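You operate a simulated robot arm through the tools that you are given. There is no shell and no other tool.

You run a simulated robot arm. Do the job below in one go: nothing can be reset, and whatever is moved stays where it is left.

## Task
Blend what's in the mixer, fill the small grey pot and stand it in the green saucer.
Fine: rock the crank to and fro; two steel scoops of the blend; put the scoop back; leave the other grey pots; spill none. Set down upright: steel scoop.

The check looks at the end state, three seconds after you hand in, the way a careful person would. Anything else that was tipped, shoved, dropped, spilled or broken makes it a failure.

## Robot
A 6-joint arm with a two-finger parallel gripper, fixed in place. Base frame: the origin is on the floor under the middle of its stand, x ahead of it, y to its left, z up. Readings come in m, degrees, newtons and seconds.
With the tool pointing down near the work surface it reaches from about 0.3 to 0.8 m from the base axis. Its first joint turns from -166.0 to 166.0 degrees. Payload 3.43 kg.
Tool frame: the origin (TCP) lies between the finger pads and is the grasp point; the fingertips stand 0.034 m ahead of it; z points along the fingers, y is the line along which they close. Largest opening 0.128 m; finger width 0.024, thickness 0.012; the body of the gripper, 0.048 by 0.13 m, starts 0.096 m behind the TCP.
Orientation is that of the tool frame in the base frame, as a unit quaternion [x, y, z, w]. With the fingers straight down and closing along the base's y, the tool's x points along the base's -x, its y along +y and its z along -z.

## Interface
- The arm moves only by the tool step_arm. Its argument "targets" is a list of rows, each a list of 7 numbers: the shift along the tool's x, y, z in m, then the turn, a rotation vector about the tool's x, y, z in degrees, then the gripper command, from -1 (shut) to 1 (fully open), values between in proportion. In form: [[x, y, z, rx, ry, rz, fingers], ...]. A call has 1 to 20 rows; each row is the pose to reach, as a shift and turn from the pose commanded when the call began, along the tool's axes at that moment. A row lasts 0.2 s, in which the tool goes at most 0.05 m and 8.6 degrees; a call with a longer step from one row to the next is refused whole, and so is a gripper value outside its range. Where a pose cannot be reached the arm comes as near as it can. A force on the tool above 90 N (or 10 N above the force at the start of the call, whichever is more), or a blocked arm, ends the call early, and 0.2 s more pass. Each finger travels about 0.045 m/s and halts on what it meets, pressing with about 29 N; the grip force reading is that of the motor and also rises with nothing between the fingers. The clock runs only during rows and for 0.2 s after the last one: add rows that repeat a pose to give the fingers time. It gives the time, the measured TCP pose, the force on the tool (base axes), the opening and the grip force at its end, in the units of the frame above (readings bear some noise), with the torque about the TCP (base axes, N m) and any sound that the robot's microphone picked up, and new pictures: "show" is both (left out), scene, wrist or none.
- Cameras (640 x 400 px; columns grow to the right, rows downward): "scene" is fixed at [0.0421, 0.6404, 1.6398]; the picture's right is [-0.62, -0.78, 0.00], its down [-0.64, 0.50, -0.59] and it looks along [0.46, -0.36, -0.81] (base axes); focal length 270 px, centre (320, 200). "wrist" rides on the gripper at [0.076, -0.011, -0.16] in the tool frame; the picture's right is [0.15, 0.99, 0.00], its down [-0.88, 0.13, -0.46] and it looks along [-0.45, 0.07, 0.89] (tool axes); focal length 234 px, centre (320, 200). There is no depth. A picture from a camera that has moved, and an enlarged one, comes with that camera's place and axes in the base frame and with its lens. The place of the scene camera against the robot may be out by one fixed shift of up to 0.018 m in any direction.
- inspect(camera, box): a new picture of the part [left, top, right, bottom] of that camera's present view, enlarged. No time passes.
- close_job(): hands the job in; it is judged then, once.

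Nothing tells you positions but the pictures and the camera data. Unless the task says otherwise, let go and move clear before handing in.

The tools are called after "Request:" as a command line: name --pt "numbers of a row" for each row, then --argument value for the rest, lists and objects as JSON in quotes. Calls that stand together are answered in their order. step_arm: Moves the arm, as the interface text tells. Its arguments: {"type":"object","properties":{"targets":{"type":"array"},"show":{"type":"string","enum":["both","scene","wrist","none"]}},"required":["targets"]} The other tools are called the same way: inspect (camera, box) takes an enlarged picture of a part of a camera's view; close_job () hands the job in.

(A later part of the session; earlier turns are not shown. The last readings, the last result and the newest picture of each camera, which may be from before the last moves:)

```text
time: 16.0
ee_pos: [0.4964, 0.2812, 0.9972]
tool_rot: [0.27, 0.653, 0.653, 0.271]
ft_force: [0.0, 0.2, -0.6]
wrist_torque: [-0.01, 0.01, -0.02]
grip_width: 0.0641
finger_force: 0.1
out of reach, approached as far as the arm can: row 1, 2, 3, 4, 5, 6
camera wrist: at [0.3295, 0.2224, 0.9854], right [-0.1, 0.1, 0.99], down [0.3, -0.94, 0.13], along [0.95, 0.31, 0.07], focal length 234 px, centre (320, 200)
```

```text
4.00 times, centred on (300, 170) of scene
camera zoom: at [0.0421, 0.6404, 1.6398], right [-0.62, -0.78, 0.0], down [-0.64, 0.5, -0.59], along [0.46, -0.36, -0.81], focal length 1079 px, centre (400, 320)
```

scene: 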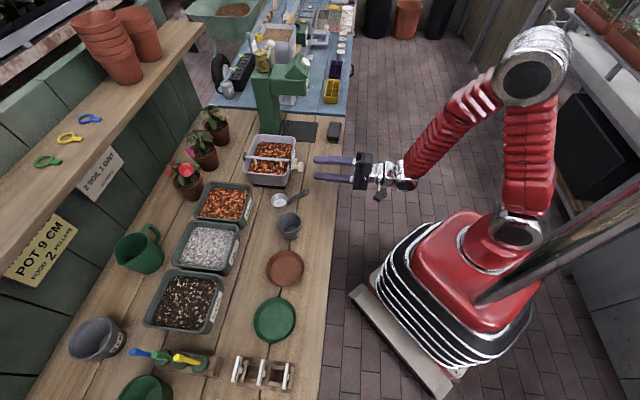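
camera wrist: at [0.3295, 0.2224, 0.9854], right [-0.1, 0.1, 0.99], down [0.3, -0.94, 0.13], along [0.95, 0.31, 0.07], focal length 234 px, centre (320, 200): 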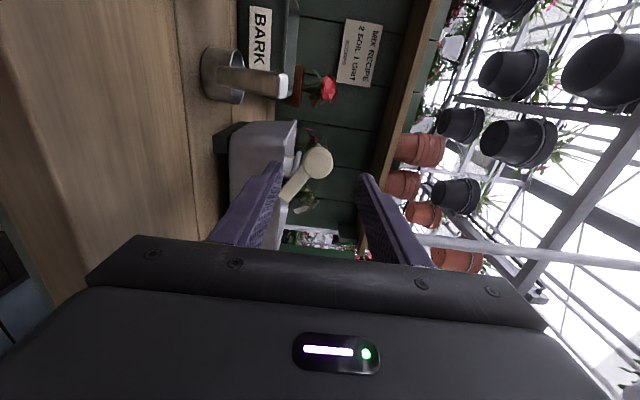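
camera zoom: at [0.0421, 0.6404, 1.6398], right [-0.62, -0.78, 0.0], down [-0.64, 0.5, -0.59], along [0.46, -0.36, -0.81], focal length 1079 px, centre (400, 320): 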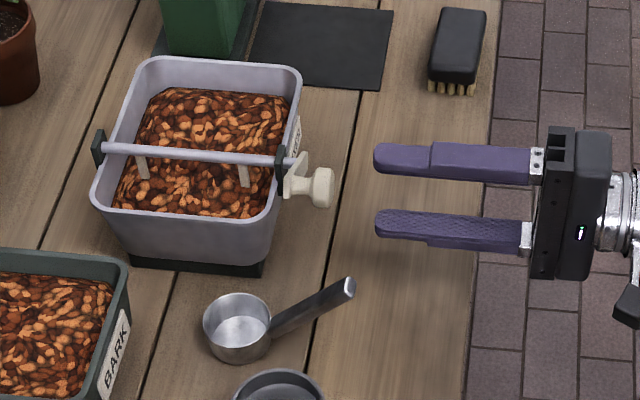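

The knob is centred between the jaws (q≈0.150, z≈0.995). I slide forward and close on it.

Request:
step_arm --pt "0.001 -0.001 0.025 0 0 0 0" --pt "0.001 -0.001 0.05 0 0 0 0" --pt "0.001 -0.001 0.05 0 0 0 -0.4" --pt "0.001 -0.001 0.05 0 0 0 -0.6" --pt "0.001 -0.001 0.05 0 0 0 -0.7" --pt "0.001 -0.001 0.05 0 0 0 -0.7"

Request:
inspect --camera "wrist" --box '[220, 90, 420, 240]'

Request:
inspect --camera "scene" --box '[240, 120, 360, 220]'

```text
time: 17.4
ee_pos: [0.5327, 0.3179, 0.9975]
tool_rot: [0.27, 0.653, 0.653, 0.272]
ft_force: [2.5, 1.2, -3.2]
wrist_torque: [0.03, 0.13, -0.13]
grip_width: 0.0312
finger_force: 45.0
camera wrist: at [0.3655, 0.2592, 0.985], right [-0.1, 0.1, 0.99], down [0.3, -0.94, 0.13], along [0.95, 0.31, 0.07], focal length 234 px, centre (320, 200)
```

scene: 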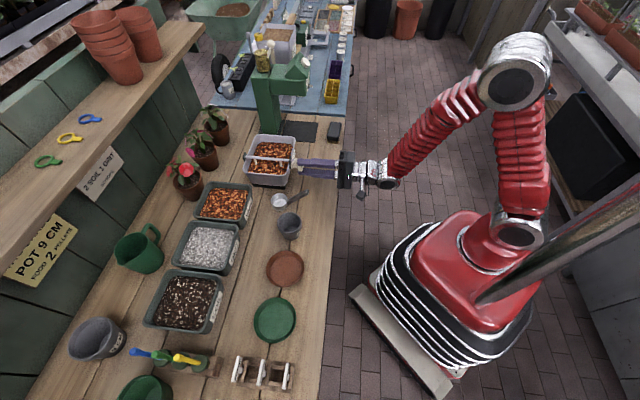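
wrist: 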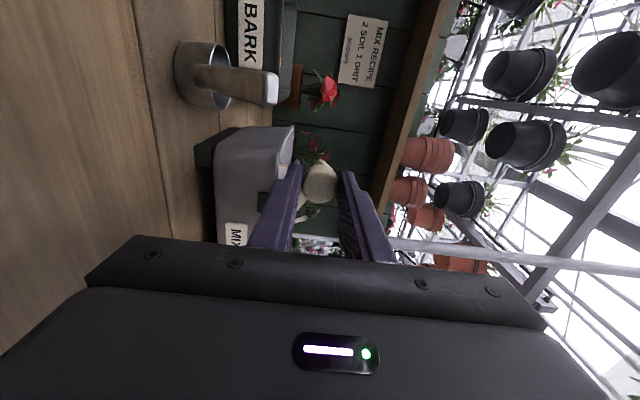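

```text
2.67 times, centred on (320, 165) of wrist
camera zoom: at [0.3655, 0.2592, 0.985], right [-0.1, 0.1, 0.99], down [0.3, -0.94, 0.13], along [0.95, 0.31, 0.07], focal length 624 px, centre (320, 293)
```

zoom: 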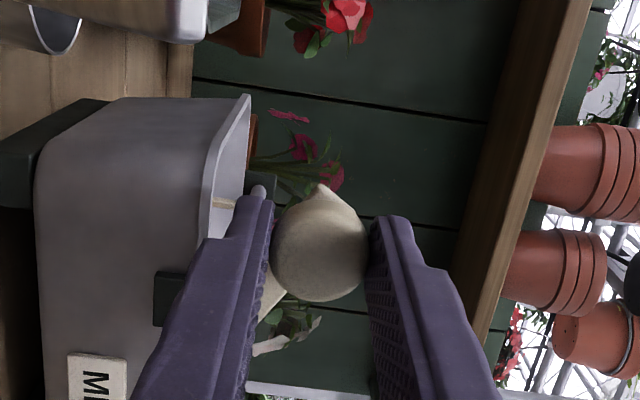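

```text
4.00 times, centred on (300, 170) of scene
camera zoom: at [0.0421, 0.6404, 1.6398], right [-0.62, -0.78, 0.0], down [-0.64, 0.5, -0.59], along [0.46, -0.36, -0.81], focal length 1079 px, centre (400, 320)
```

zoom: 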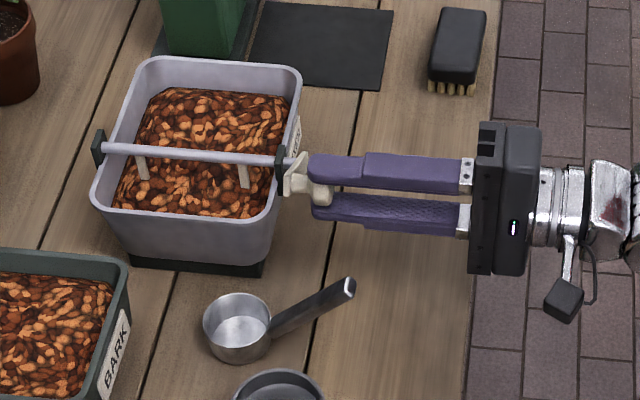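

Solid grip with almost no side load. I test a small downward arc with the hand rolling in step with the crank.

Request:
step_arm --pt "0.0018 -0.0036 0 0 0 -4 -0.8" --pt "0.0034 -0.0073 0 0 0 -8 -0.8" --pt "0.0047 -0.0112 0 0 0 -12 -0.8" --pt "0.0057 -0.0151 0 0 0 -16 -0.8"

Request:
inspect --camera "wrist" --box '[220, 90, 420, 240]'

Request:
inspect --camera "scene" --box '[240, 120, 360, 220]'

```text
time: 18.4
ee_pos: [0.5313, 0.3198, 0.9912]
tool_rot: [0.174, 0.675, 0.616, 0.367]
ft_force: [4.9, -14.7, 65.9]
wrist_torque: [1.37, -1.22, -0.5]
grip_width: 0.0315
finger_force: 45.3
camera wrist: at [0.3686, 0.2584, 0.9548], right [-0.31, 0.28, 0.91], down [0.24, -0.9, 0.36], along [0.92, 0.33, 0.22], focal length 234 px, centre (320, 200)
```

scene: 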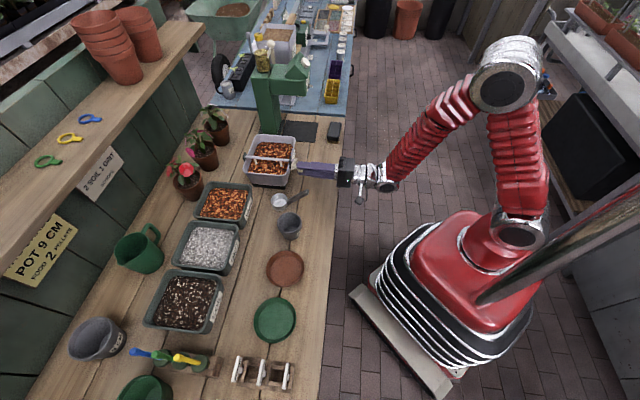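
wrist: 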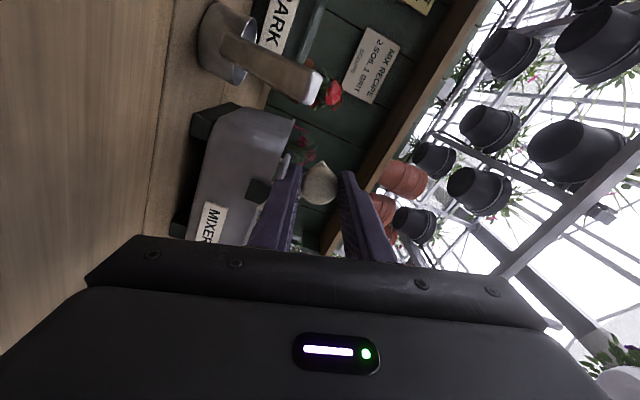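

```text
2.67 times, centred on (320, 165) of wrist
camera zoom: at [0.3686, 0.2584, 0.9548], right [-0.31, 0.28, 0.91], down [0.24, -0.9, 0.36], along [0.92, 0.33, 0.22], focal length 624 px, centre (320, 293)
```

zoom: 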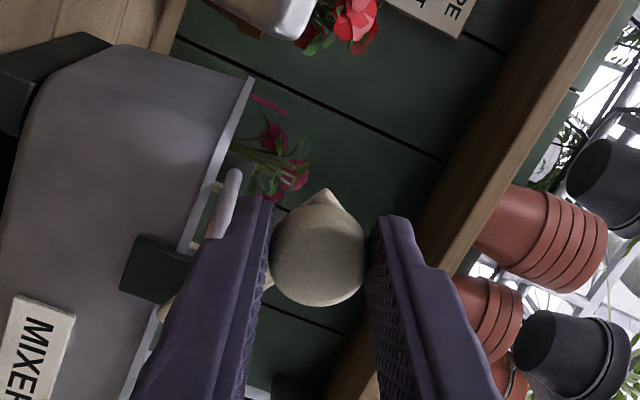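

```text
4.00 times, centred on (300, 170) of scene
camera zoom: at [0.0421, 0.6404, 1.6398], right [-0.62, -0.78, 0.0], down [-0.64, 0.5, -0.59], along [0.46, -0.36, -0.81], focal length 1079 px, centre (400, 320)
```

zoom: 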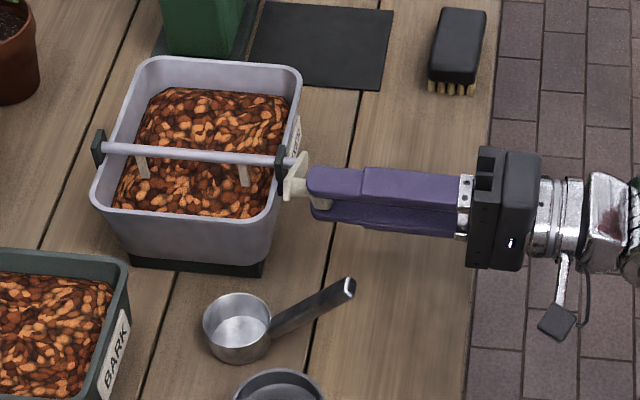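

Downward resists hard (66 N) with hardly any motion, so that looks like a stop. I return and try turning the crank upward instead.

Request:
step_arm --pt "-0.0012 0.0042 0 0 0 4 -0.8" --pt "-0.0025 0.008 0 0 0 8 -0.8" --pt "-0.0041 0.0117 0 0 0 12 -0.8" --pt "-0.0057 0.0151 0 0 0 16 -0.8" --show "none"

```text
time: 19.4
ee_pos: [0.5279, 0.3221, 0.9942]
tool_rot: [0.27, 0.655, 0.653, 0.268]
ft_force: [6.1, 19.7, 8.0]
wrist_torque: [0.05, -0.41, 1.1]
grip_width: 0.031
finger_force: 45.2
```

I mis-rotated the return shift slightly; I correct by ~4 mm back to the start position and check forces.

Request:
step_arm --pt "-0.0022 -0.0005 0 0 0 0 -0.8" --pt "-0.0044 -0.001 0 0 0 0 -0.8" --pt "-0.0044 -0.001 0 0 0 0 -0.8" --show "wrist"

Request:
inspect --camera "wrist" --box '[220, 90, 420, 240]'

```text
time: 20.2
ee_pos: [0.5298, 0.3194, 0.9987]
tool_rot: [0.267, 0.653, 0.655, 0.271]
ft_force: [-23.2, 23.4, 23.1]
wrist_torque: [0.27, -0.6, 0.99]
grip_width: 0.0313
finger_force: 44.7
camera wrist: at [0.3634, 0.2599, 0.9854], right [-0.11, 0.1, 0.99], down [0.3, -0.94, 0.13], along [0.95, 0.32, 0.07], focal length 234 px, centre (320, 200)
```

wrist: 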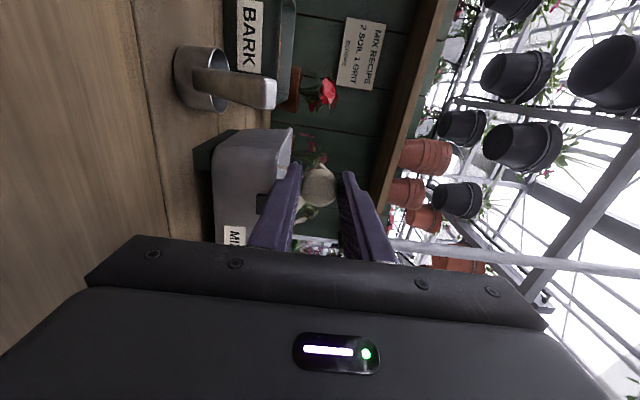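

```text
2.67 times, centred on (320, 165) of wrist
camera zoom: at [0.3634, 0.2599, 0.9854], right [-0.11, 0.1, 0.99], down [0.3, -0.94, 0.13], along [0.95, 0.32, 0.07], focal length 624 px, centre (320, 293)
```

zoom: 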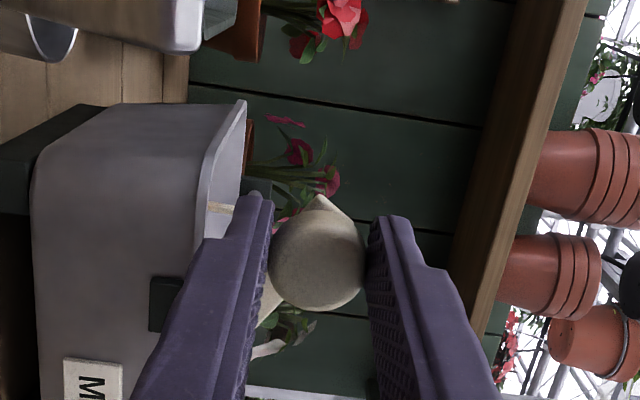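

Some residual side load from friction, but the pose is right. Now a slow upward arc to about 45°.

Request:
step_arm --pt "-0.0022 0.0036 0 0 0 4.2 -0.8" --pt "-0.0045 0.007 0 0 0 8.2 -0.8" --pt "-0.0071 0.0101 0 0 0 12.2 -0.8" --pt "-0.0098 0.0131 0 0 0 16.2 -0.8"

Request:
inspect --camera "wrist" --box '[220, 90, 420, 240]'

Request:
inspect --camera "scene" --box '[240, 120, 360, 220]'

```text
time: 21.2
ee_pos: [0.5393, 0.3111, 1.0107]
tool_rot: [0.359, 0.607, 0.686, 0.177]
ft_force: [-15.9, 10.0, 22.5]
wrist_torque: [0.4, -0.61, 0.8]
grip_width: 0.0312
finger_force: 45.2
camera wrist: at [0.3717, 0.2521, 1.0198], right [0.09, -0.1, 0.99], down [0.3, -0.95, -0.12], along [0.95, 0.31, -0.06], focal length 234 px, centre (320, 200)
```

scene: 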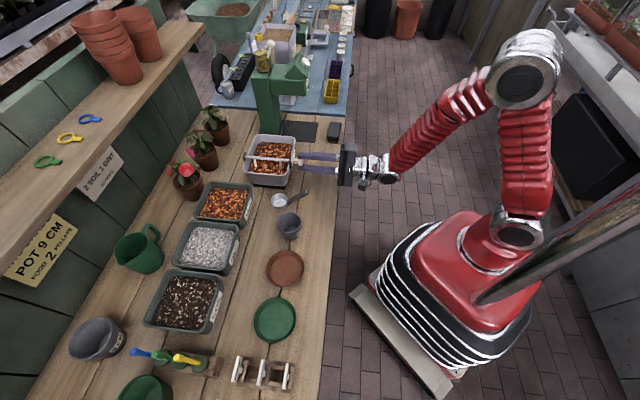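
wrist: 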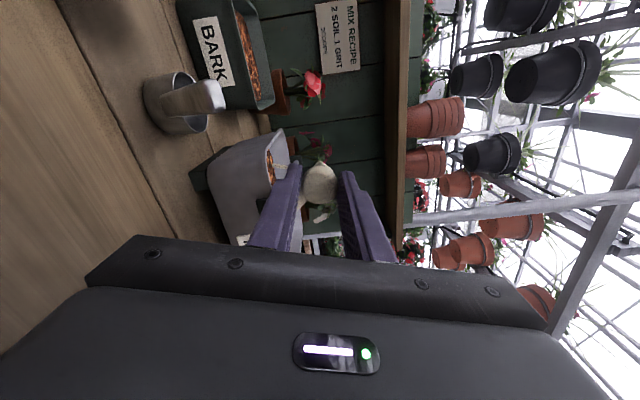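

```text
2.67 times, centred on (320, 165) of wrist
camera zoom: at [0.3717, 0.2521, 1.0198], right [0.09, -0.1, 0.99], down [0.3, -0.95, -0.12], along [0.95, 0.31, -0.06], focal length 624 px, centre (320, 293)
```

zoom: 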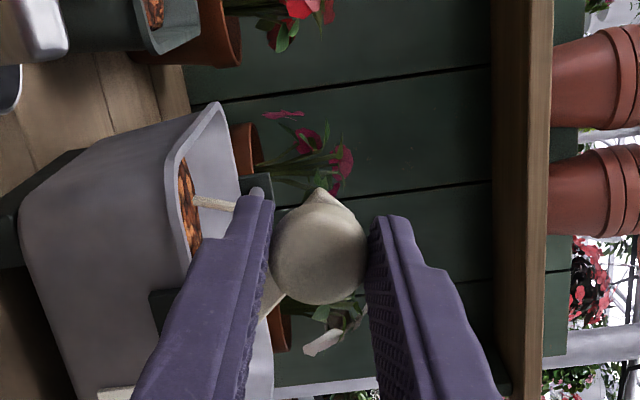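

```text
4.00 times, centred on (300, 170) of scene
camera zoom: at [0.0421, 0.6404, 1.6398], right [-0.62, -0.78, 0.0], down [-0.64, 0.5, -0.59], along [0.46, -0.36, -0.81], focal length 1079 px, centre (400, 320)
```

zoom: 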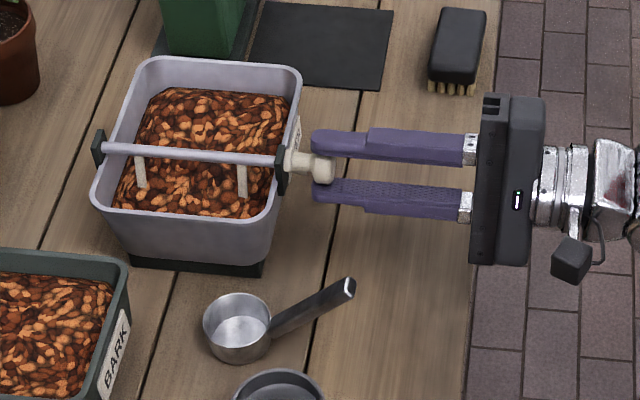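

The crank turns upward cleanly with the hand and the tines swing. I carry on upward about 32° more.

Request:
step_arm --pt "-0.0022 0.0036 0 0 0 4.2 -0.8" --pt "-0.0045 0.007 0 0 0 8.2 -0.8" --pt "-0.0071 0.0101 0 0 0 12.2 -0.8" --pt "-0.0098 0.0131 0 0 0 16.2 -0.8" --pt "-0.0128 0.0158 0 0 0 20.2 -0.8" --pt "-0.0159 0.0184 0 0 0 24.2 -0.8" --pt "-0.0192 0.0207 0 0 0 28.2 -0.8" --pt "-0.0227 0.0228 0 0 0 32.2 -0.8"

Request:
inspect --camera "wrist" --box '[220, 90, 420, 240]'

Request:
inspect --camera "scene" --box '[240, 120, 360, 220]'

```text
time: 23.0
ee_pos: [0.5588, 0.2895, 1.0248]
tool_rot: [0.513, 0.485, 0.708, -0.021]
ft_force: [8.9, 12.1, 23.8]
wrist_torque: [0.11, -0.26, -0.34]
grip_width: 0.031
finger_force: 45.1
camera wrist: at [0.4041, 0.2194, 1.0739], right [0.45, -0.46, 0.77], down [0.16, -0.8, -0.57], along [0.88, 0.38, -0.29], focal length 234 px, centre (320, 200)
```

scene: 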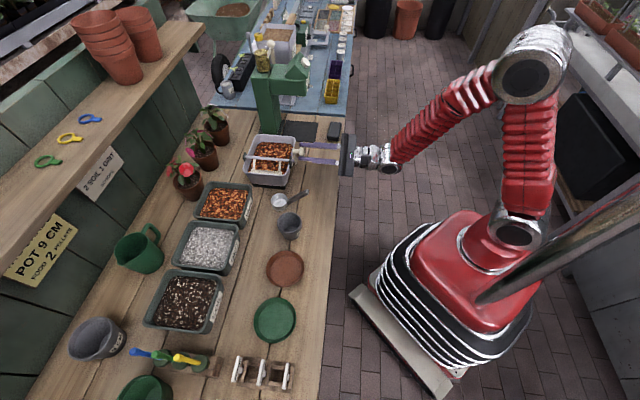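
wrist: 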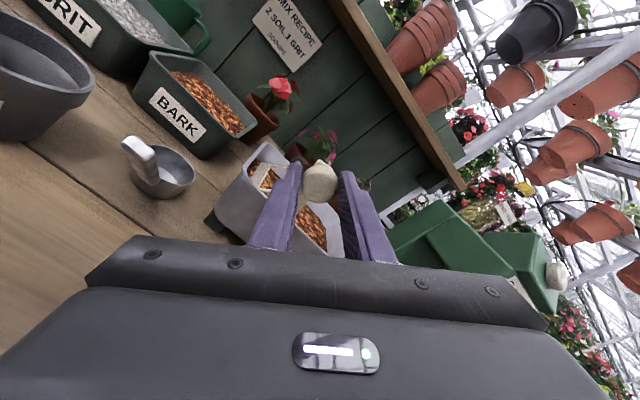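

```text
2.67 times, centred on (320, 165) of wrist
camera zoom: at [0.4041, 0.2194, 1.0739], right [0.45, -0.46, 0.77], down [0.16, -0.8, -0.57], along [0.88, 0.38, -0.29], focal length 624 px, centre (320, 293)
```

zoom: 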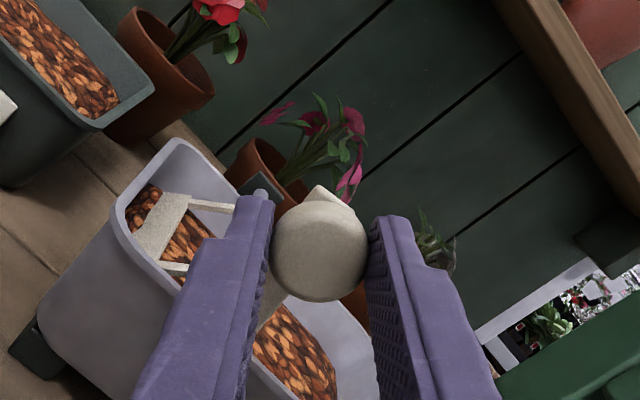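

```text
4.00 times, centred on (300, 170) of scene
camera zoom: at [0.0421, 0.6404, 1.6398], right [-0.62, -0.78, 0.0], down [-0.64, 0.5, -0.59], along [0.46, -0.36, -0.81], focal length 1079 px, centre (400, 320)
```

zoom: 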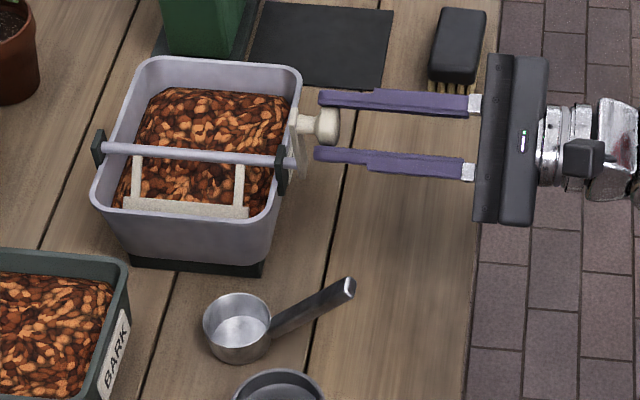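

The paddle has swung up through the material on the near side. I now rock back down to just short of the start angle.

Request:
step_arm --pt "0.0018 -0.0036 0 0 0 -4 -0.8" --pt "0.0034 -0.0073 0 0 0 -8 -0.8" --pt "0.0047 -0.0112 0 0 0 -12 -0.8" --pt "0.0057 -0.0151 0 0 0 -16 -0.8" --pt "0.0065 -0.0191 0 0 0 -20 -0.8" --pt "0.007 -0.0231 0 0 0 -24 -0.8" --pt "0.0072 -0.0271 0 0 0 -28 -0.8" --pt "0.0071 -0.0312 0 0 0 -32 -0.8" --pt "0.0067 -0.0352 0 0 0 -36 -0.8" --pt "0.0061 -0.0392 0 0 0 -40 -0.8" --pt "0.0051 -0.0432 0 0 0 -44 -0.8"

Request:
inspect --camera "wrist" --box '[220, 90, 420, 240]'

Request:
inspect --camera "scene" --box '[240, 120, 360, 220]'

```text
time: 25.4
ee_pos: [0.533, 0.3151, 0.9997]
tool_rot: [0.295, 0.642, 0.663, 0.247]
ft_force: [-13.2, 13.3, 12.4]
wrist_torque: [0.3, -0.29, 0.64]
grip_width: 0.0307
finger_force: 44.9
camera wrist: at [0.3657, 0.2575, 0.9937], right [-0.05, 0.05, 1.0], down [0.31, -0.95, 0.07], along [0.95, 0.31, 0.03], focal length 234 px, centre (320, 200)
```

scene: 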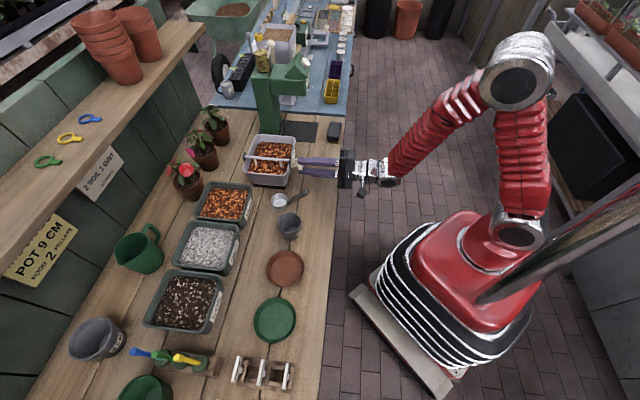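
wrist: 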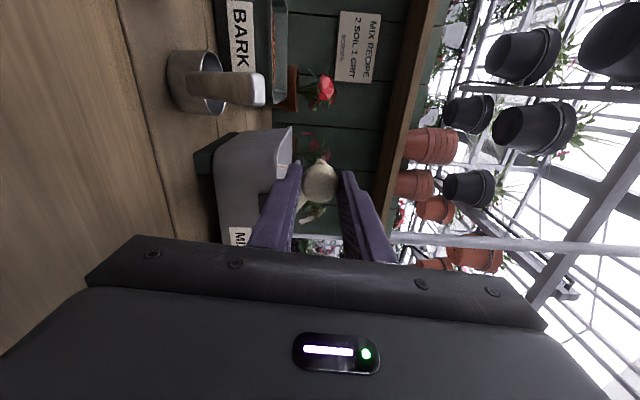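

```text
2.67 times, centred on (320, 165) of wrist
camera zoom: at [0.3657, 0.2575, 0.9937], right [-0.05, 0.05, 1.0], down [0.31, -0.95, 0.07], along [0.95, 0.31, 0.03], focal length 624 px, centre (320, 293)
```

zoom: 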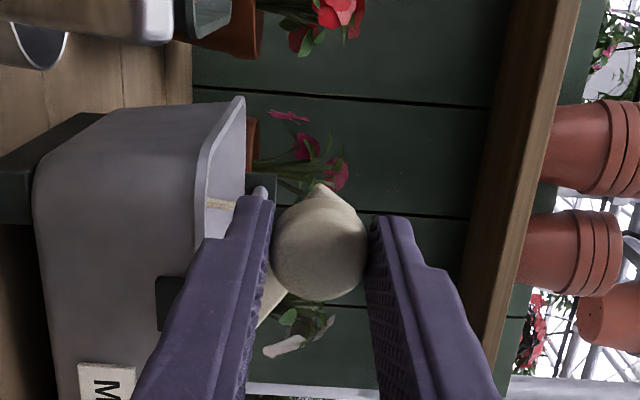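

```text
4.00 times, centred on (300, 170) of scene
camera zoom: at [0.0421, 0.6404, 1.6398], right [-0.62, -0.78, 0.0], down [-0.64, 0.5, -0.59], along [0.46, -0.36, -0.81], focal length 1079 px, centre (400, 320)
```

zoom: 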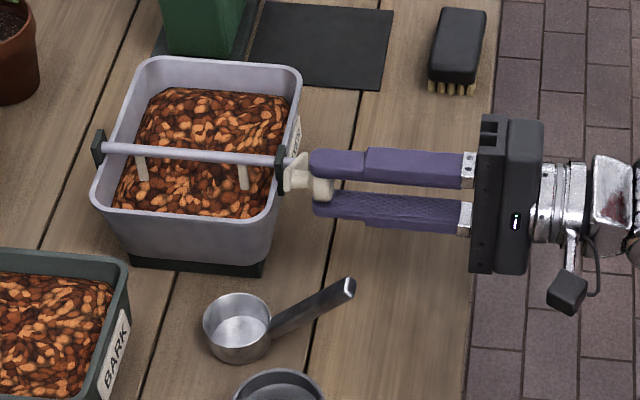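

The stroke works both ways. I now do faster full strokes, up and down, and watch the contents.

Request:
step_arm --pt "-0.0044 0.0068 0 0 0 8 -0.8" --pt "-0.0097 0.013 0 0 0 16 -0.8" --pt "-0.0157 0.0183 0 0 0 24 -0.8" --pt "-0.0225 0.0227 0 0 0 32 -0.8" --pt "-0.0299 0.0261 0 0 0 40 -0.8" --pt "-0.0376 0.0285 0 0 0 48 -0.8" --pt "-0.0299 0.0261 0 0 0 40 -0.8" --pt "-0.0225 0.0227 0 0 0 32 -0.8" --pt "-0.0157 0.0183 0 0 0 24 -0.8" --pt "-0.0097 0.013 0 0 0 16 -0.8" --pt "-0.0044 0.0068 0 0 0 8 -0.8" --pt "0 0 0 0 0 0 -0.8" --show "scene"

Request:
inspect --camera "scene" --box '[240, 120, 360, 220]'

Request:
inspect --camera "wrist" --box '[220, 90, 420, 240]'

```text
time: 28.0
ee_pos: [0.5331, 0.3154, 0.9981]
tool_rot: [0.295, 0.644, 0.662, 0.245]
ft_force: [-6.4, 11.8, 3.6]
wrist_torque: [0.21, 0.22, 0.39]
grip_width: 0.0312
finger_force: 45.1
```

scene: 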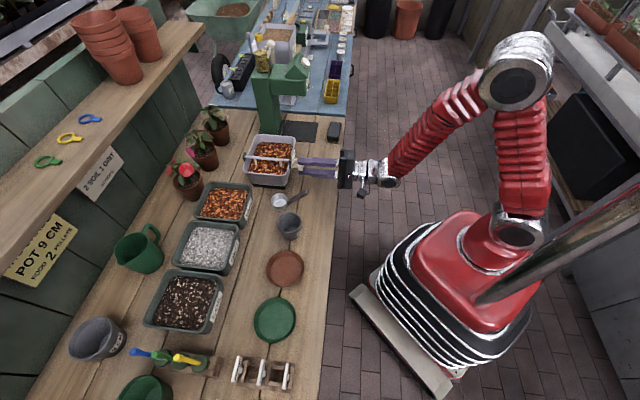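

```text
4.00 times, centred on (300, 170) of scene
camera zoom: at [0.0421, 0.6404, 1.6398], right [-0.62, -0.78, 0.0], down [-0.64, 0.5, -0.59], along [0.46, -0.36, -0.81], focal length 1079 px, centre (400, 320)
```

zoom: 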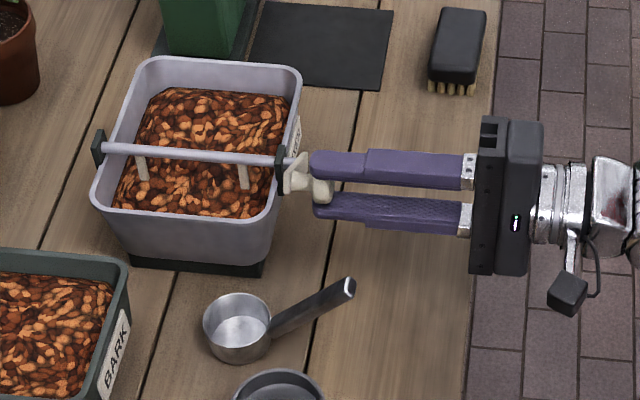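

```text
2.67 times, centred on (320, 165) of wrist
camera zoom: at [0.3653, 0.2575, 0.9925], right [-0.05, 0.05, 1.0], down [0.31, -0.95, 0.07], along [0.95, 0.31, 0.03], focal length 624 px, centre (320, 293)
```

zoom: 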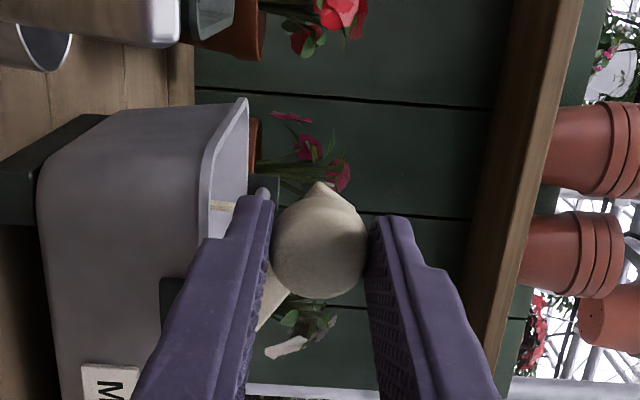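

No visible change yet. I check how far up the crank goes, easing it to about 64° above this position.

Request:
step_arm --pt "-0.0044 0.0068 0 0 0 8 -0.8" --pt "-0.0097 0.013 0 0 0 16 -0.8" --pt "-0.0157 0.0183 0 0 0 24 -0.8" --pt "-0.0225 0.0227 0 0 0 32 -0.8" --pt "-0.0299 0.0261 0 0 0 40 -0.8" --pt "-0.0376 0.0285 0 0 0 48 -0.8" --pt "-0.0416 0.0293 0 0 0 52 -0.8" --pt "-0.0456 0.0298 0 0 0 56 -0.8" --pt "-0.0496 0.0301 0 0 0 60 -0.8" --pt "-0.0537 0.03 0 0 0 64 -0.8" --show "scene"

Request:
inspect --camera "scene" --box '[240, 120, 360, 220]'

Request:
inspect --camera "wrist" --box '[170, 90, 420, 260]'

```text
time: 30.2
ee_pos: [0.5731, 0.2753, 1.0254]
tool_rot: [0.59, 0.388, 0.693, -0.143]
ft_force: [-4.9, -15.4, 9.8]
wrist_torque: [0.19, -0.71, -0.16]
grip_width: 0.0313
finger_force: 45.2
```

scene: 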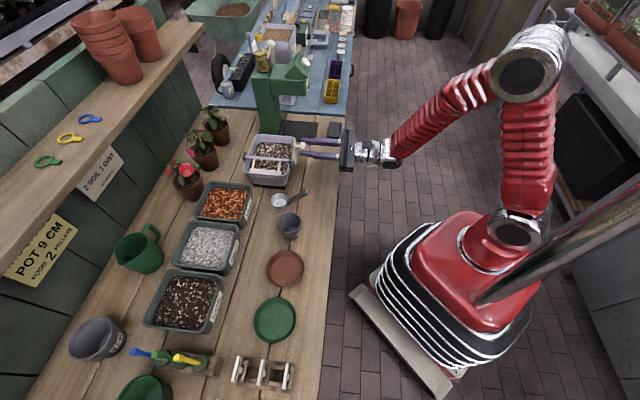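

```text
4.00 times, centred on (300, 170) of scene
camera zoom: at [0.0421, 0.6404, 1.6398], right [-0.62, -0.78, 0.0], down [-0.64, 0.5, -0.59], along [0.46, -0.36, -0.81], focal length 1079 px, centre (400, 320)
```

zoom: 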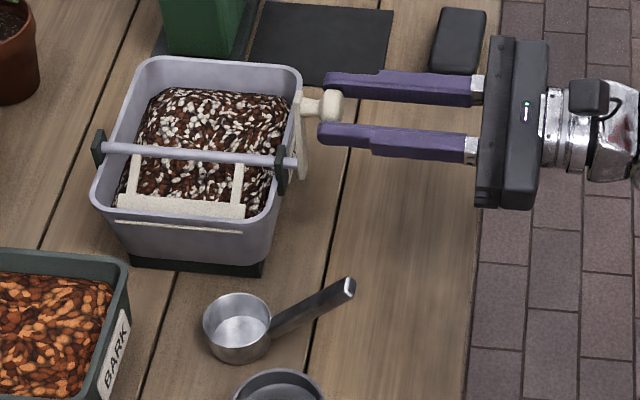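

```text
2.35 times, centred on (295, 175) of wrist
camera zoom: at [0.4324, 0.1905, 1.0916], right [0.61, -0.61, 0.5], down [-0.01, -0.64, -0.77], along [0.79, 0.47, -0.39], focal length 551 px, centre (379, 259)
```

zoom: 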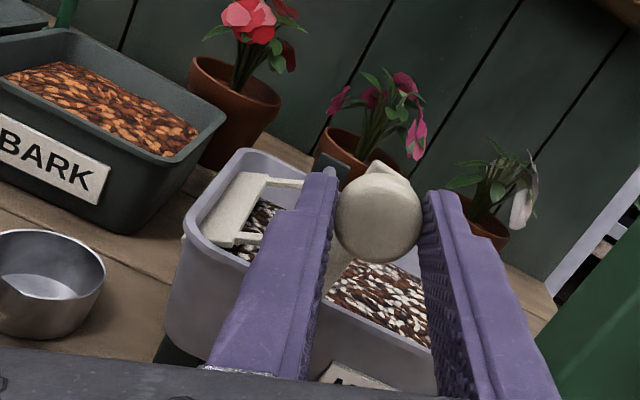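

The contents have visibly turned into an even dark/white blend. I do one more full stroke down and up to be sure it is fully mixed.

Request:
step_arm --pt "0.0034 -0.0073 0 0 0 -8 -0.8" --pt "0.0057 -0.0151 0 0 0 -16 -0.8" --pt "0.007 -0.0231 0 0 0 -24 -0.8" --pt "0.0071 -0.0312 0 0 0 -32 -0.8" --pt "0.0061 -0.0392 0 0 0 -40 -0.8" --pt "0.0039 -0.047 0 0 0 -48 -0.8" --pt "0.0008 -0.0545 0 0 0 -56 -0.8" --pt "-0.0034 -0.0614 0 0 0 -64 -0.8" --pt "0.0008 -0.0545 0 0 0 -56 -0.8" --pt "0.0039 -0.047 0 0 0 -48 -0.8" --pt "0.0061 -0.0392 0 0 0 -40 -0.8" --pt "0.0071 -0.0312 0 0 0 -32 -0.8" --pt "0.007 -0.0231 0 0 0 -24 -0.8" --pt "0.0057 -0.0151 0 0 0 -16 -0.8" --pt "0.0034 -0.0073 0 0 0 -8 -0.8" --pt "0 0 0 0 0 0 -0.8" --show "scene"

Request:
inspect --camera "scene" --box '[240, 120, 360, 220]'

```text
time: 33.6
ee_pos: [0.5739, 0.2767, 1.0259]
tool_rot: [0.591, 0.386, 0.694, -0.144]
ft_force: [-3.4, -9.3, -1.4]
wrist_torque: [-0.28, -0.01, -0.03]
grip_width: 0.031
finger_force: 44.6
```

scene: 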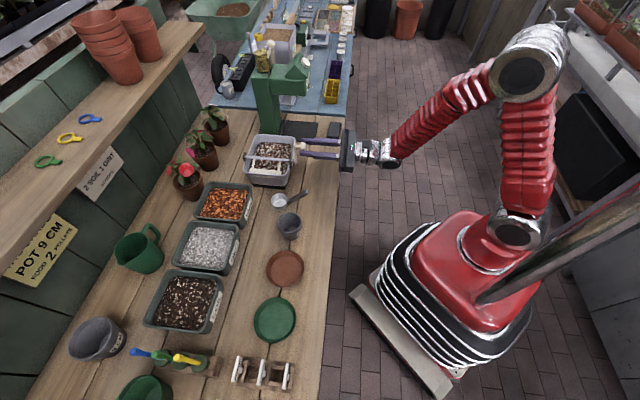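

```text
4.00 times, centred on (300, 170) of scene
camera zoom: at [0.0421, 0.6404, 1.6398], right [-0.62, -0.78, 0.0], down [-0.64, 0.5, -0.59], along [0.46, -0.36, -0.81], focal length 1079 px, centre (400, 320)
```

zoom: 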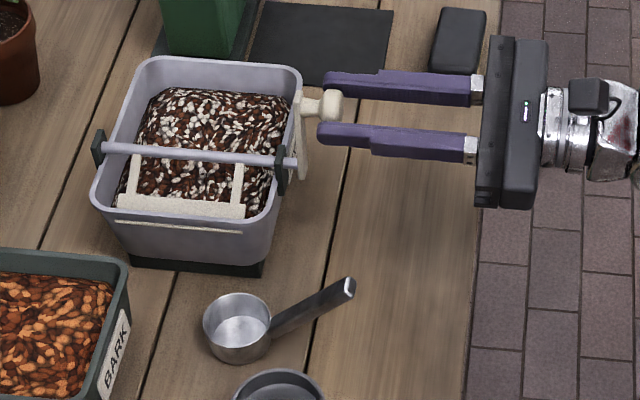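

The blend is stable and uniform. I bring the crank back down to near its starting position, let go, and back straight out.

Request:
step_arm --pt "0.0034 -0.0073 0 0 0 -8 -0.8" --pt "0.0057 -0.0151 0 0 0 -16 -0.8" --pt "0.007 -0.0231 0 0 0 -24 -0.8" --pt "0.0071 -0.0312 0 0 0 -32 -0.8" --pt "0.0061 -0.0392 0 0 0 -40 -0.8" --pt "0.0039 -0.047 0 0 0 -48 -0.8" --pt "0.0008 -0.0545 0 0 0 -56 -0.8" --pt "-0.0034 -0.0614 0 0 0 -64 -0.8" --pt "-0.0034 -0.0614 0 0 0 -64 -0.4" --pt "-0.0034 -0.0614 0 0 0 -64 0" --pt "-0.0034 -0.0614 0 0 0 -64 0" --pt "-0.0034 -0.0614 0 0 0 -64 0" --show "scene"

Request:
inspect --camera "scene" --box '[240, 120, 360, 220]'

Request:
inspect --camera "wrist" --box '[170, 90, 420, 260]'

```text
time: 36.2
ee_pos: [0.5337, 0.3143, 0.9988]
tool_rot: [0.294, 0.643, 0.663, 0.245]
ft_force: [0.1, 1.1, 0.2]
wrist_torque: [-0.04, 0.02, 0.01]
grip_width: 0.0639
finger_force: 0.1
```

scene: 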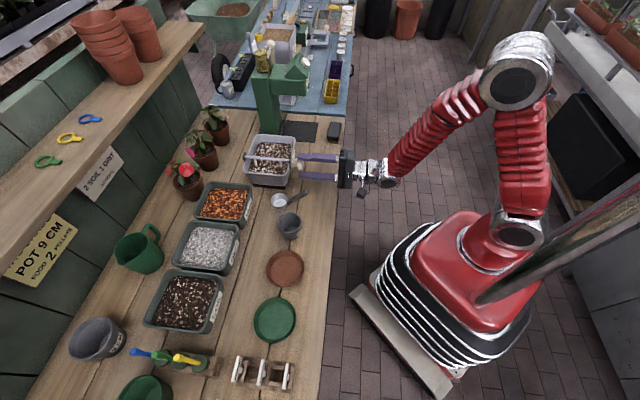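

```text
4.00 times, centred on (300, 170) of scene
camera zoom: at [0.0421, 0.6404, 1.6398], right [-0.62, -0.78, 0.0], down [-0.64, 0.5, -0.59], along [0.46, -0.36, -0.81], focal length 1079 px, centre (400, 320)
```

zoom: 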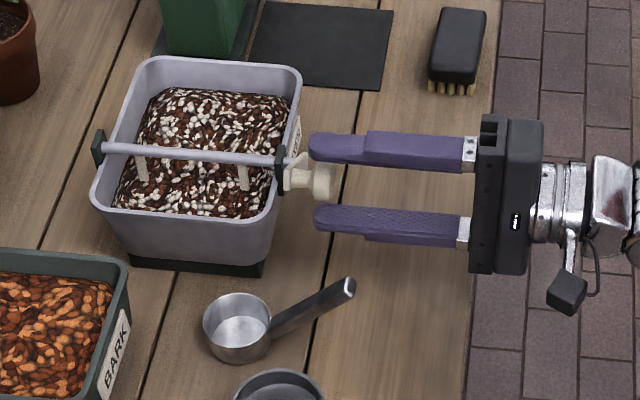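

```text
2.35 times, centred on (295, 175) of wrist
camera zoom: at [0.366, 0.2575, 0.9932], right [-0.05, 0.05, 1.0], down [0.31, -0.95, 0.06], along [0.95, 0.31, 0.03], focal length 551 px, centre (379, 259)
```

zoom: 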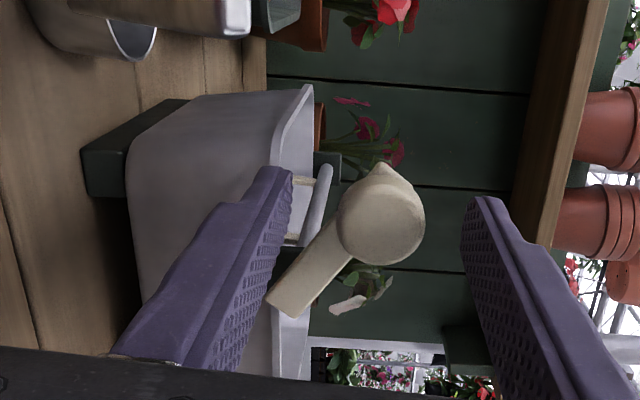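

The crank stays put and the blend is done. I back out, rise, and roll the hand so the camera is on top with the jaws closing sideways, ready for the scoop handle.

Request:
step_arm --pt "0 0 -0.025 0 0 0 0" --pt "0 0 -0.05 0 0 0 0" --pt "0.0035 0.045 -0.05 0 0 0 0" --pt "0.0069 0.09 -0.05 0 0 0 0" --pt "0.0092 0.12 -0.05 0 0 0 0" --pt "0.0142 0.12 -0.05 0 0 8.56 0" --pt "0.0192 0.119 -0.05 0 0 17.1 0" --pt "0.0242 0.119 -0.05 0 0 25.7 0" --pt "0.0292 0.118 -0.05 0 0 34.2 0" --pt "0.0342 0.118 -0.05 0 0 42.8 0" --pt "0.0392 0.117 -0.05 0 0 51.4 0" --pt "0.0442 0.117 -0.05 0 0 59.9 0" --pt "0.0542 0.116 -0.05 0 0 68.5 0" --pt "0.0602 0.116 -0.05 0 0 77 0" --pt "0.0642 0.116 -0.05 0 0 85.6 0" --pt "0.0642 0.116 -0.05 0 0 85.6 0"

```text
time: 39.6
ee_pos: [0.4583, 0.3186, 1.1204]
tool_rot: [0.653, 0.271, 0.654, -0.271]
ft_force: [0.3, 0.2, -0.9]
wrist_torque: [0.02, -0.02, 0.01]
grip_width: 0.0642
finger_force: 0.1
camera wrist: at [0.3371, 0.2146, 1.1956], right [0.7, -0.7, 0.15], down [-0.23, -0.41, -0.88], along [0.68, 0.58, -0.45], focal length 234 px, centre (320, 200)
```

scene: 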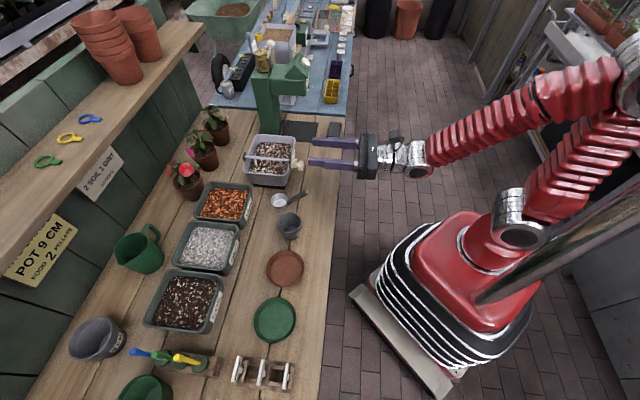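
wrist: 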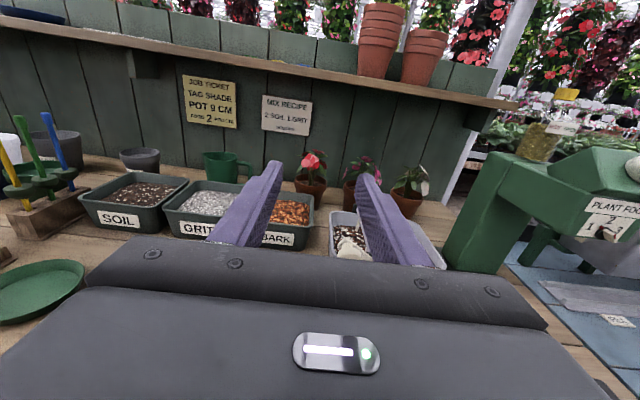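

The view is now upright, looking over the bench. I pitch the hand 30° down toward the scoop.

Request:
step_arm --pt "0 0 0 0 -7.5 0 0" --pt "0 0 0 0 -15 0 0" --pt "0 0 0 0 -22.5 0 0" --pt "0 0 0 0 -30 0 0" --pt "0 0 0 0 -30 0 0"

Request:
inspect --camera "wrist" --box '[200, 100, 440, 250]'

```text
time: 40.8
ee_pos: [0.4589, 0.3186, 1.1197]
tool_rot: [0.794, 0.331, 0.47, -0.197]
ft_force: [0.4, 0.2, 0.1]
wrist_torque: [0.01, -0.04, -0.01]
grip_width: 0.0641
finger_force: 0.0
camera wrist: at [0.3765, 0.2545, 1.2625], right [0.75, -0.65, 0.13], down [-0.49, -0.68, -0.55], along [0.45, 0.35, -0.82], focal length 234 px, centre (320, 200)
```

scene: 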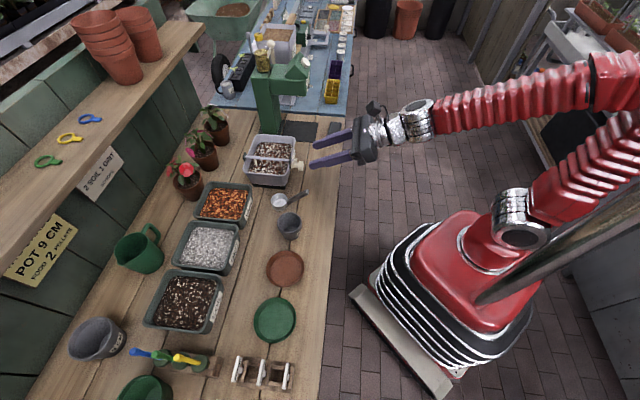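
wrist: 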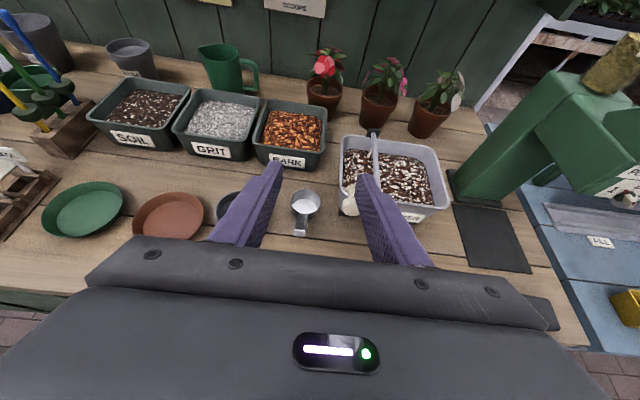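

```text
2.67 times, centred on (320, 175) of wrist
camera zoom: at [0.3765, 0.2545, 1.2625], right [0.75, -0.65, 0.13], down [-0.49, -0.68, -0.55], along [0.45, 0.35, -0.82], focal length 624 px, centre (320, 267)
```

zoom: 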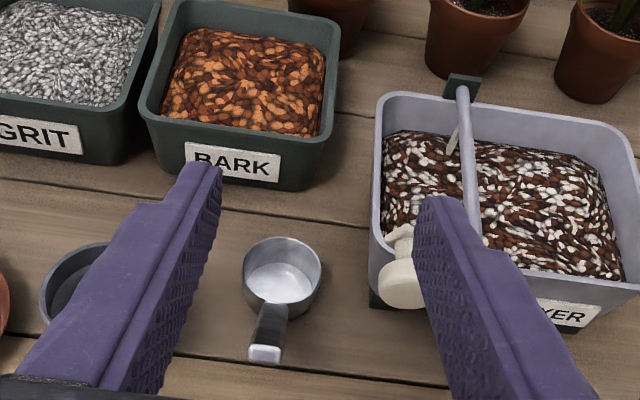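

The scoop, its handle and the blend are clearly visible. I move to a pre-grasp behind and above the handle, in line with the hand's axis.

Request:
step_arm --pt "-0.035 -0.003 0.013 0 0 0 -0.1" --pt "-0.07 -0.006 0.026 0 0 0 -0.3" --pt "-0.105 -0.009 0.04 0 0 0 -0.3125" --pt "-0.1293 -0.012 0.0526 0 0 0 -0.3125" --pt "-0.1293 -0.012 0.0526 0 0 0 -0.3125"

Request:
inspect --camera "wrist" --box '[200, 100, 440, 250]'

Request:
inspect --camera "scene" --box '[250, 150, 370, 250]'

```text
time: 42.0
ee_pos: [0.437, 0.3119, 0.981]
tool_rot: [0.8, 0.331, 0.463, -0.191]
ft_force: [1.2, -0.9, -0.1]
wrist_torque: [0.01, 0.01, -0.01]
grip_width: 0.0438
finger_force: 0.1
camera wrist: at [0.357, 0.2504, 1.1264], right [0.75, -0.65, 0.13], down [-0.5, -0.68, -0.54], along [0.43, 0.34, -0.83], focal length 234 px, centre (320, 200)
```

scene: 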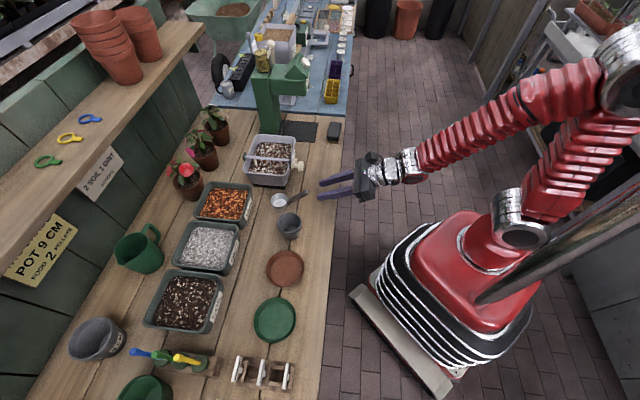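
wrist: 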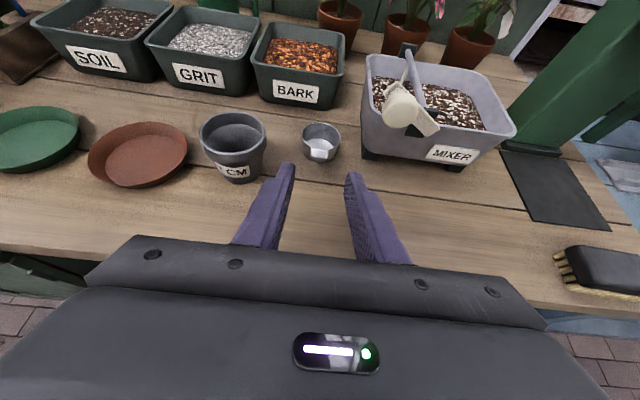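

```text
2.67 times, centred on (320, 175) of wrist
camera zoom: at [0.357, 0.2504, 1.1264], right [0.75, -0.65, 0.13], down [-0.5, -0.68, -0.54], along [0.43, 0.34, -0.83], focal length 624 px, centre (320, 267)
```

zoom: 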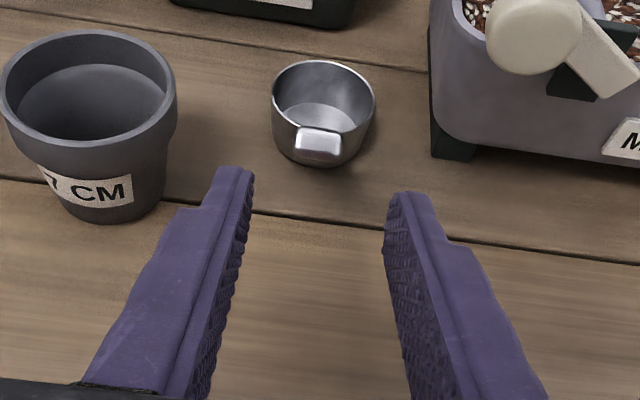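

```text
4.00 times, centred on (310, 200) of scene
camera zoom: at [0.0421, 0.6404, 1.6398], right [-0.62, -0.78, 0.0], down [-0.64, 0.5, -0.59], along [0.46, -0.36, -0.81], focal length 1079 px, centre (360, 200)
```

zoom: 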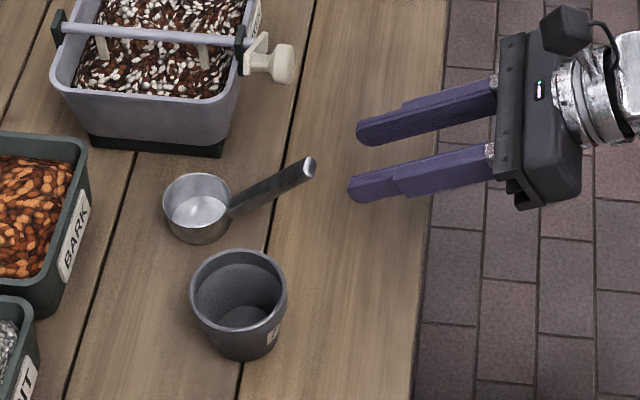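

The pot is labelled 7 CM and the scoop handle is centred between the fingers. I advance along the hand's axis over the handle and close.

Request:
step_arm --pt "0 -0.001 0.03 0 0 0 -0.3125" --pt "0 -0.001 0.06 0 0 0 -0.3125" --pt "0 -0.001 0.084 0 0 0 -0.3125" --pt "0 -0.001 0.084 0 0 0 -0.3125"

Request:
inspect --camera "wrist" --box '[200, 100, 440, 250]'

Request:
inspect --camera "scene" --box '[250, 150, 370, 250]'

```text
time: 43.0
ee_pos: [0.4871, 0.3661, 0.9401]
tool_rot: [0.799, 0.331, 0.463, -0.191]
ft_force: [0.5, 0.1, -0.2]
wrist_torque: [0.02, 0.03, -0.02]
grip_width: 0.0442
finger_force: 0.1
camera wrist: at [0.4073, 0.3038, 1.0845], right [0.75, -0.65, 0.13], down [-0.5, -0.68, -0.54], along [0.43, 0.34, -0.83], focal length 234 px, centre (320, 200)
```

scene: 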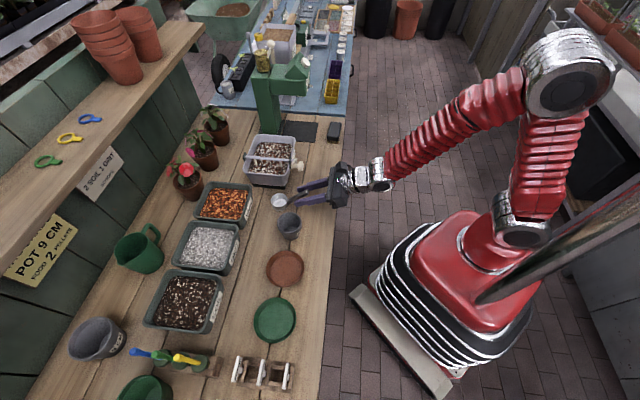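
wrist: 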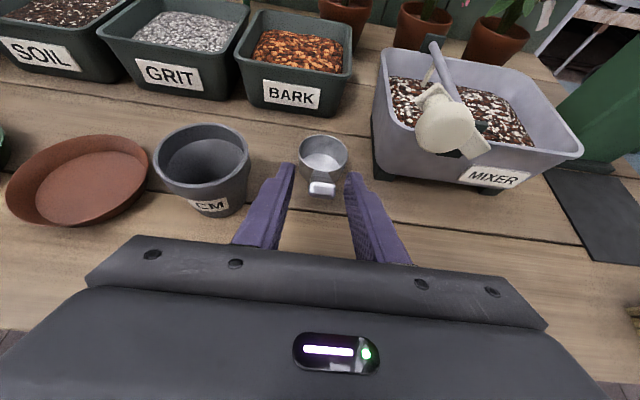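

```text
2.67 times, centred on (320, 175) of wrist
camera zoom: at [0.4073, 0.3038, 1.0845], right [0.75, -0.65, 0.13], down [-0.5, -0.68, -0.54], along [0.43, 0.34, -0.83], focal length 624 px, centre (320, 267)
```

zoom: 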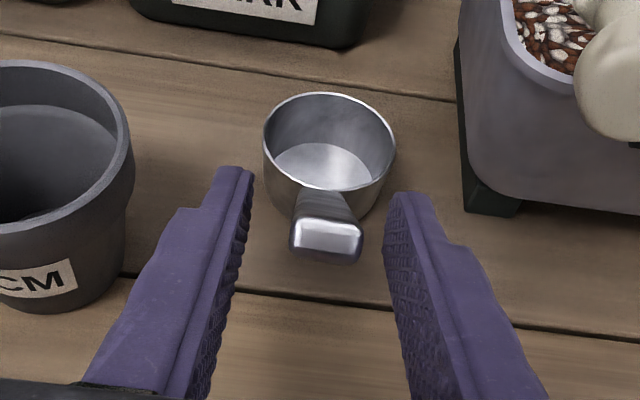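

```text
4.00 times, centred on (310, 200) of scene
camera zoom: at [0.0421, 0.6404, 1.6398], right [-0.62, -0.78, 0.0], down [-0.64, 0.5, -0.59], along [0.46, -0.36, -0.81], focal length 1079 px, centre (360, 200)
```

zoom: 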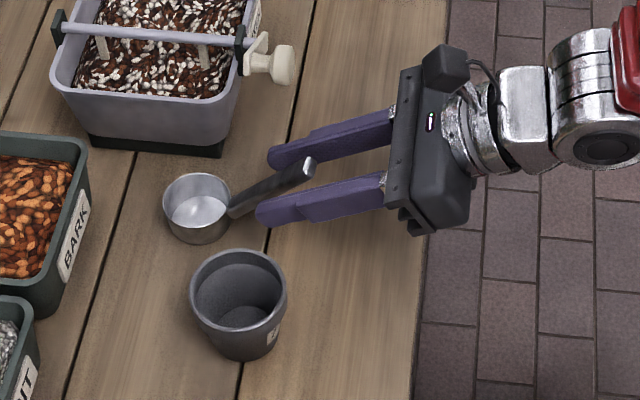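

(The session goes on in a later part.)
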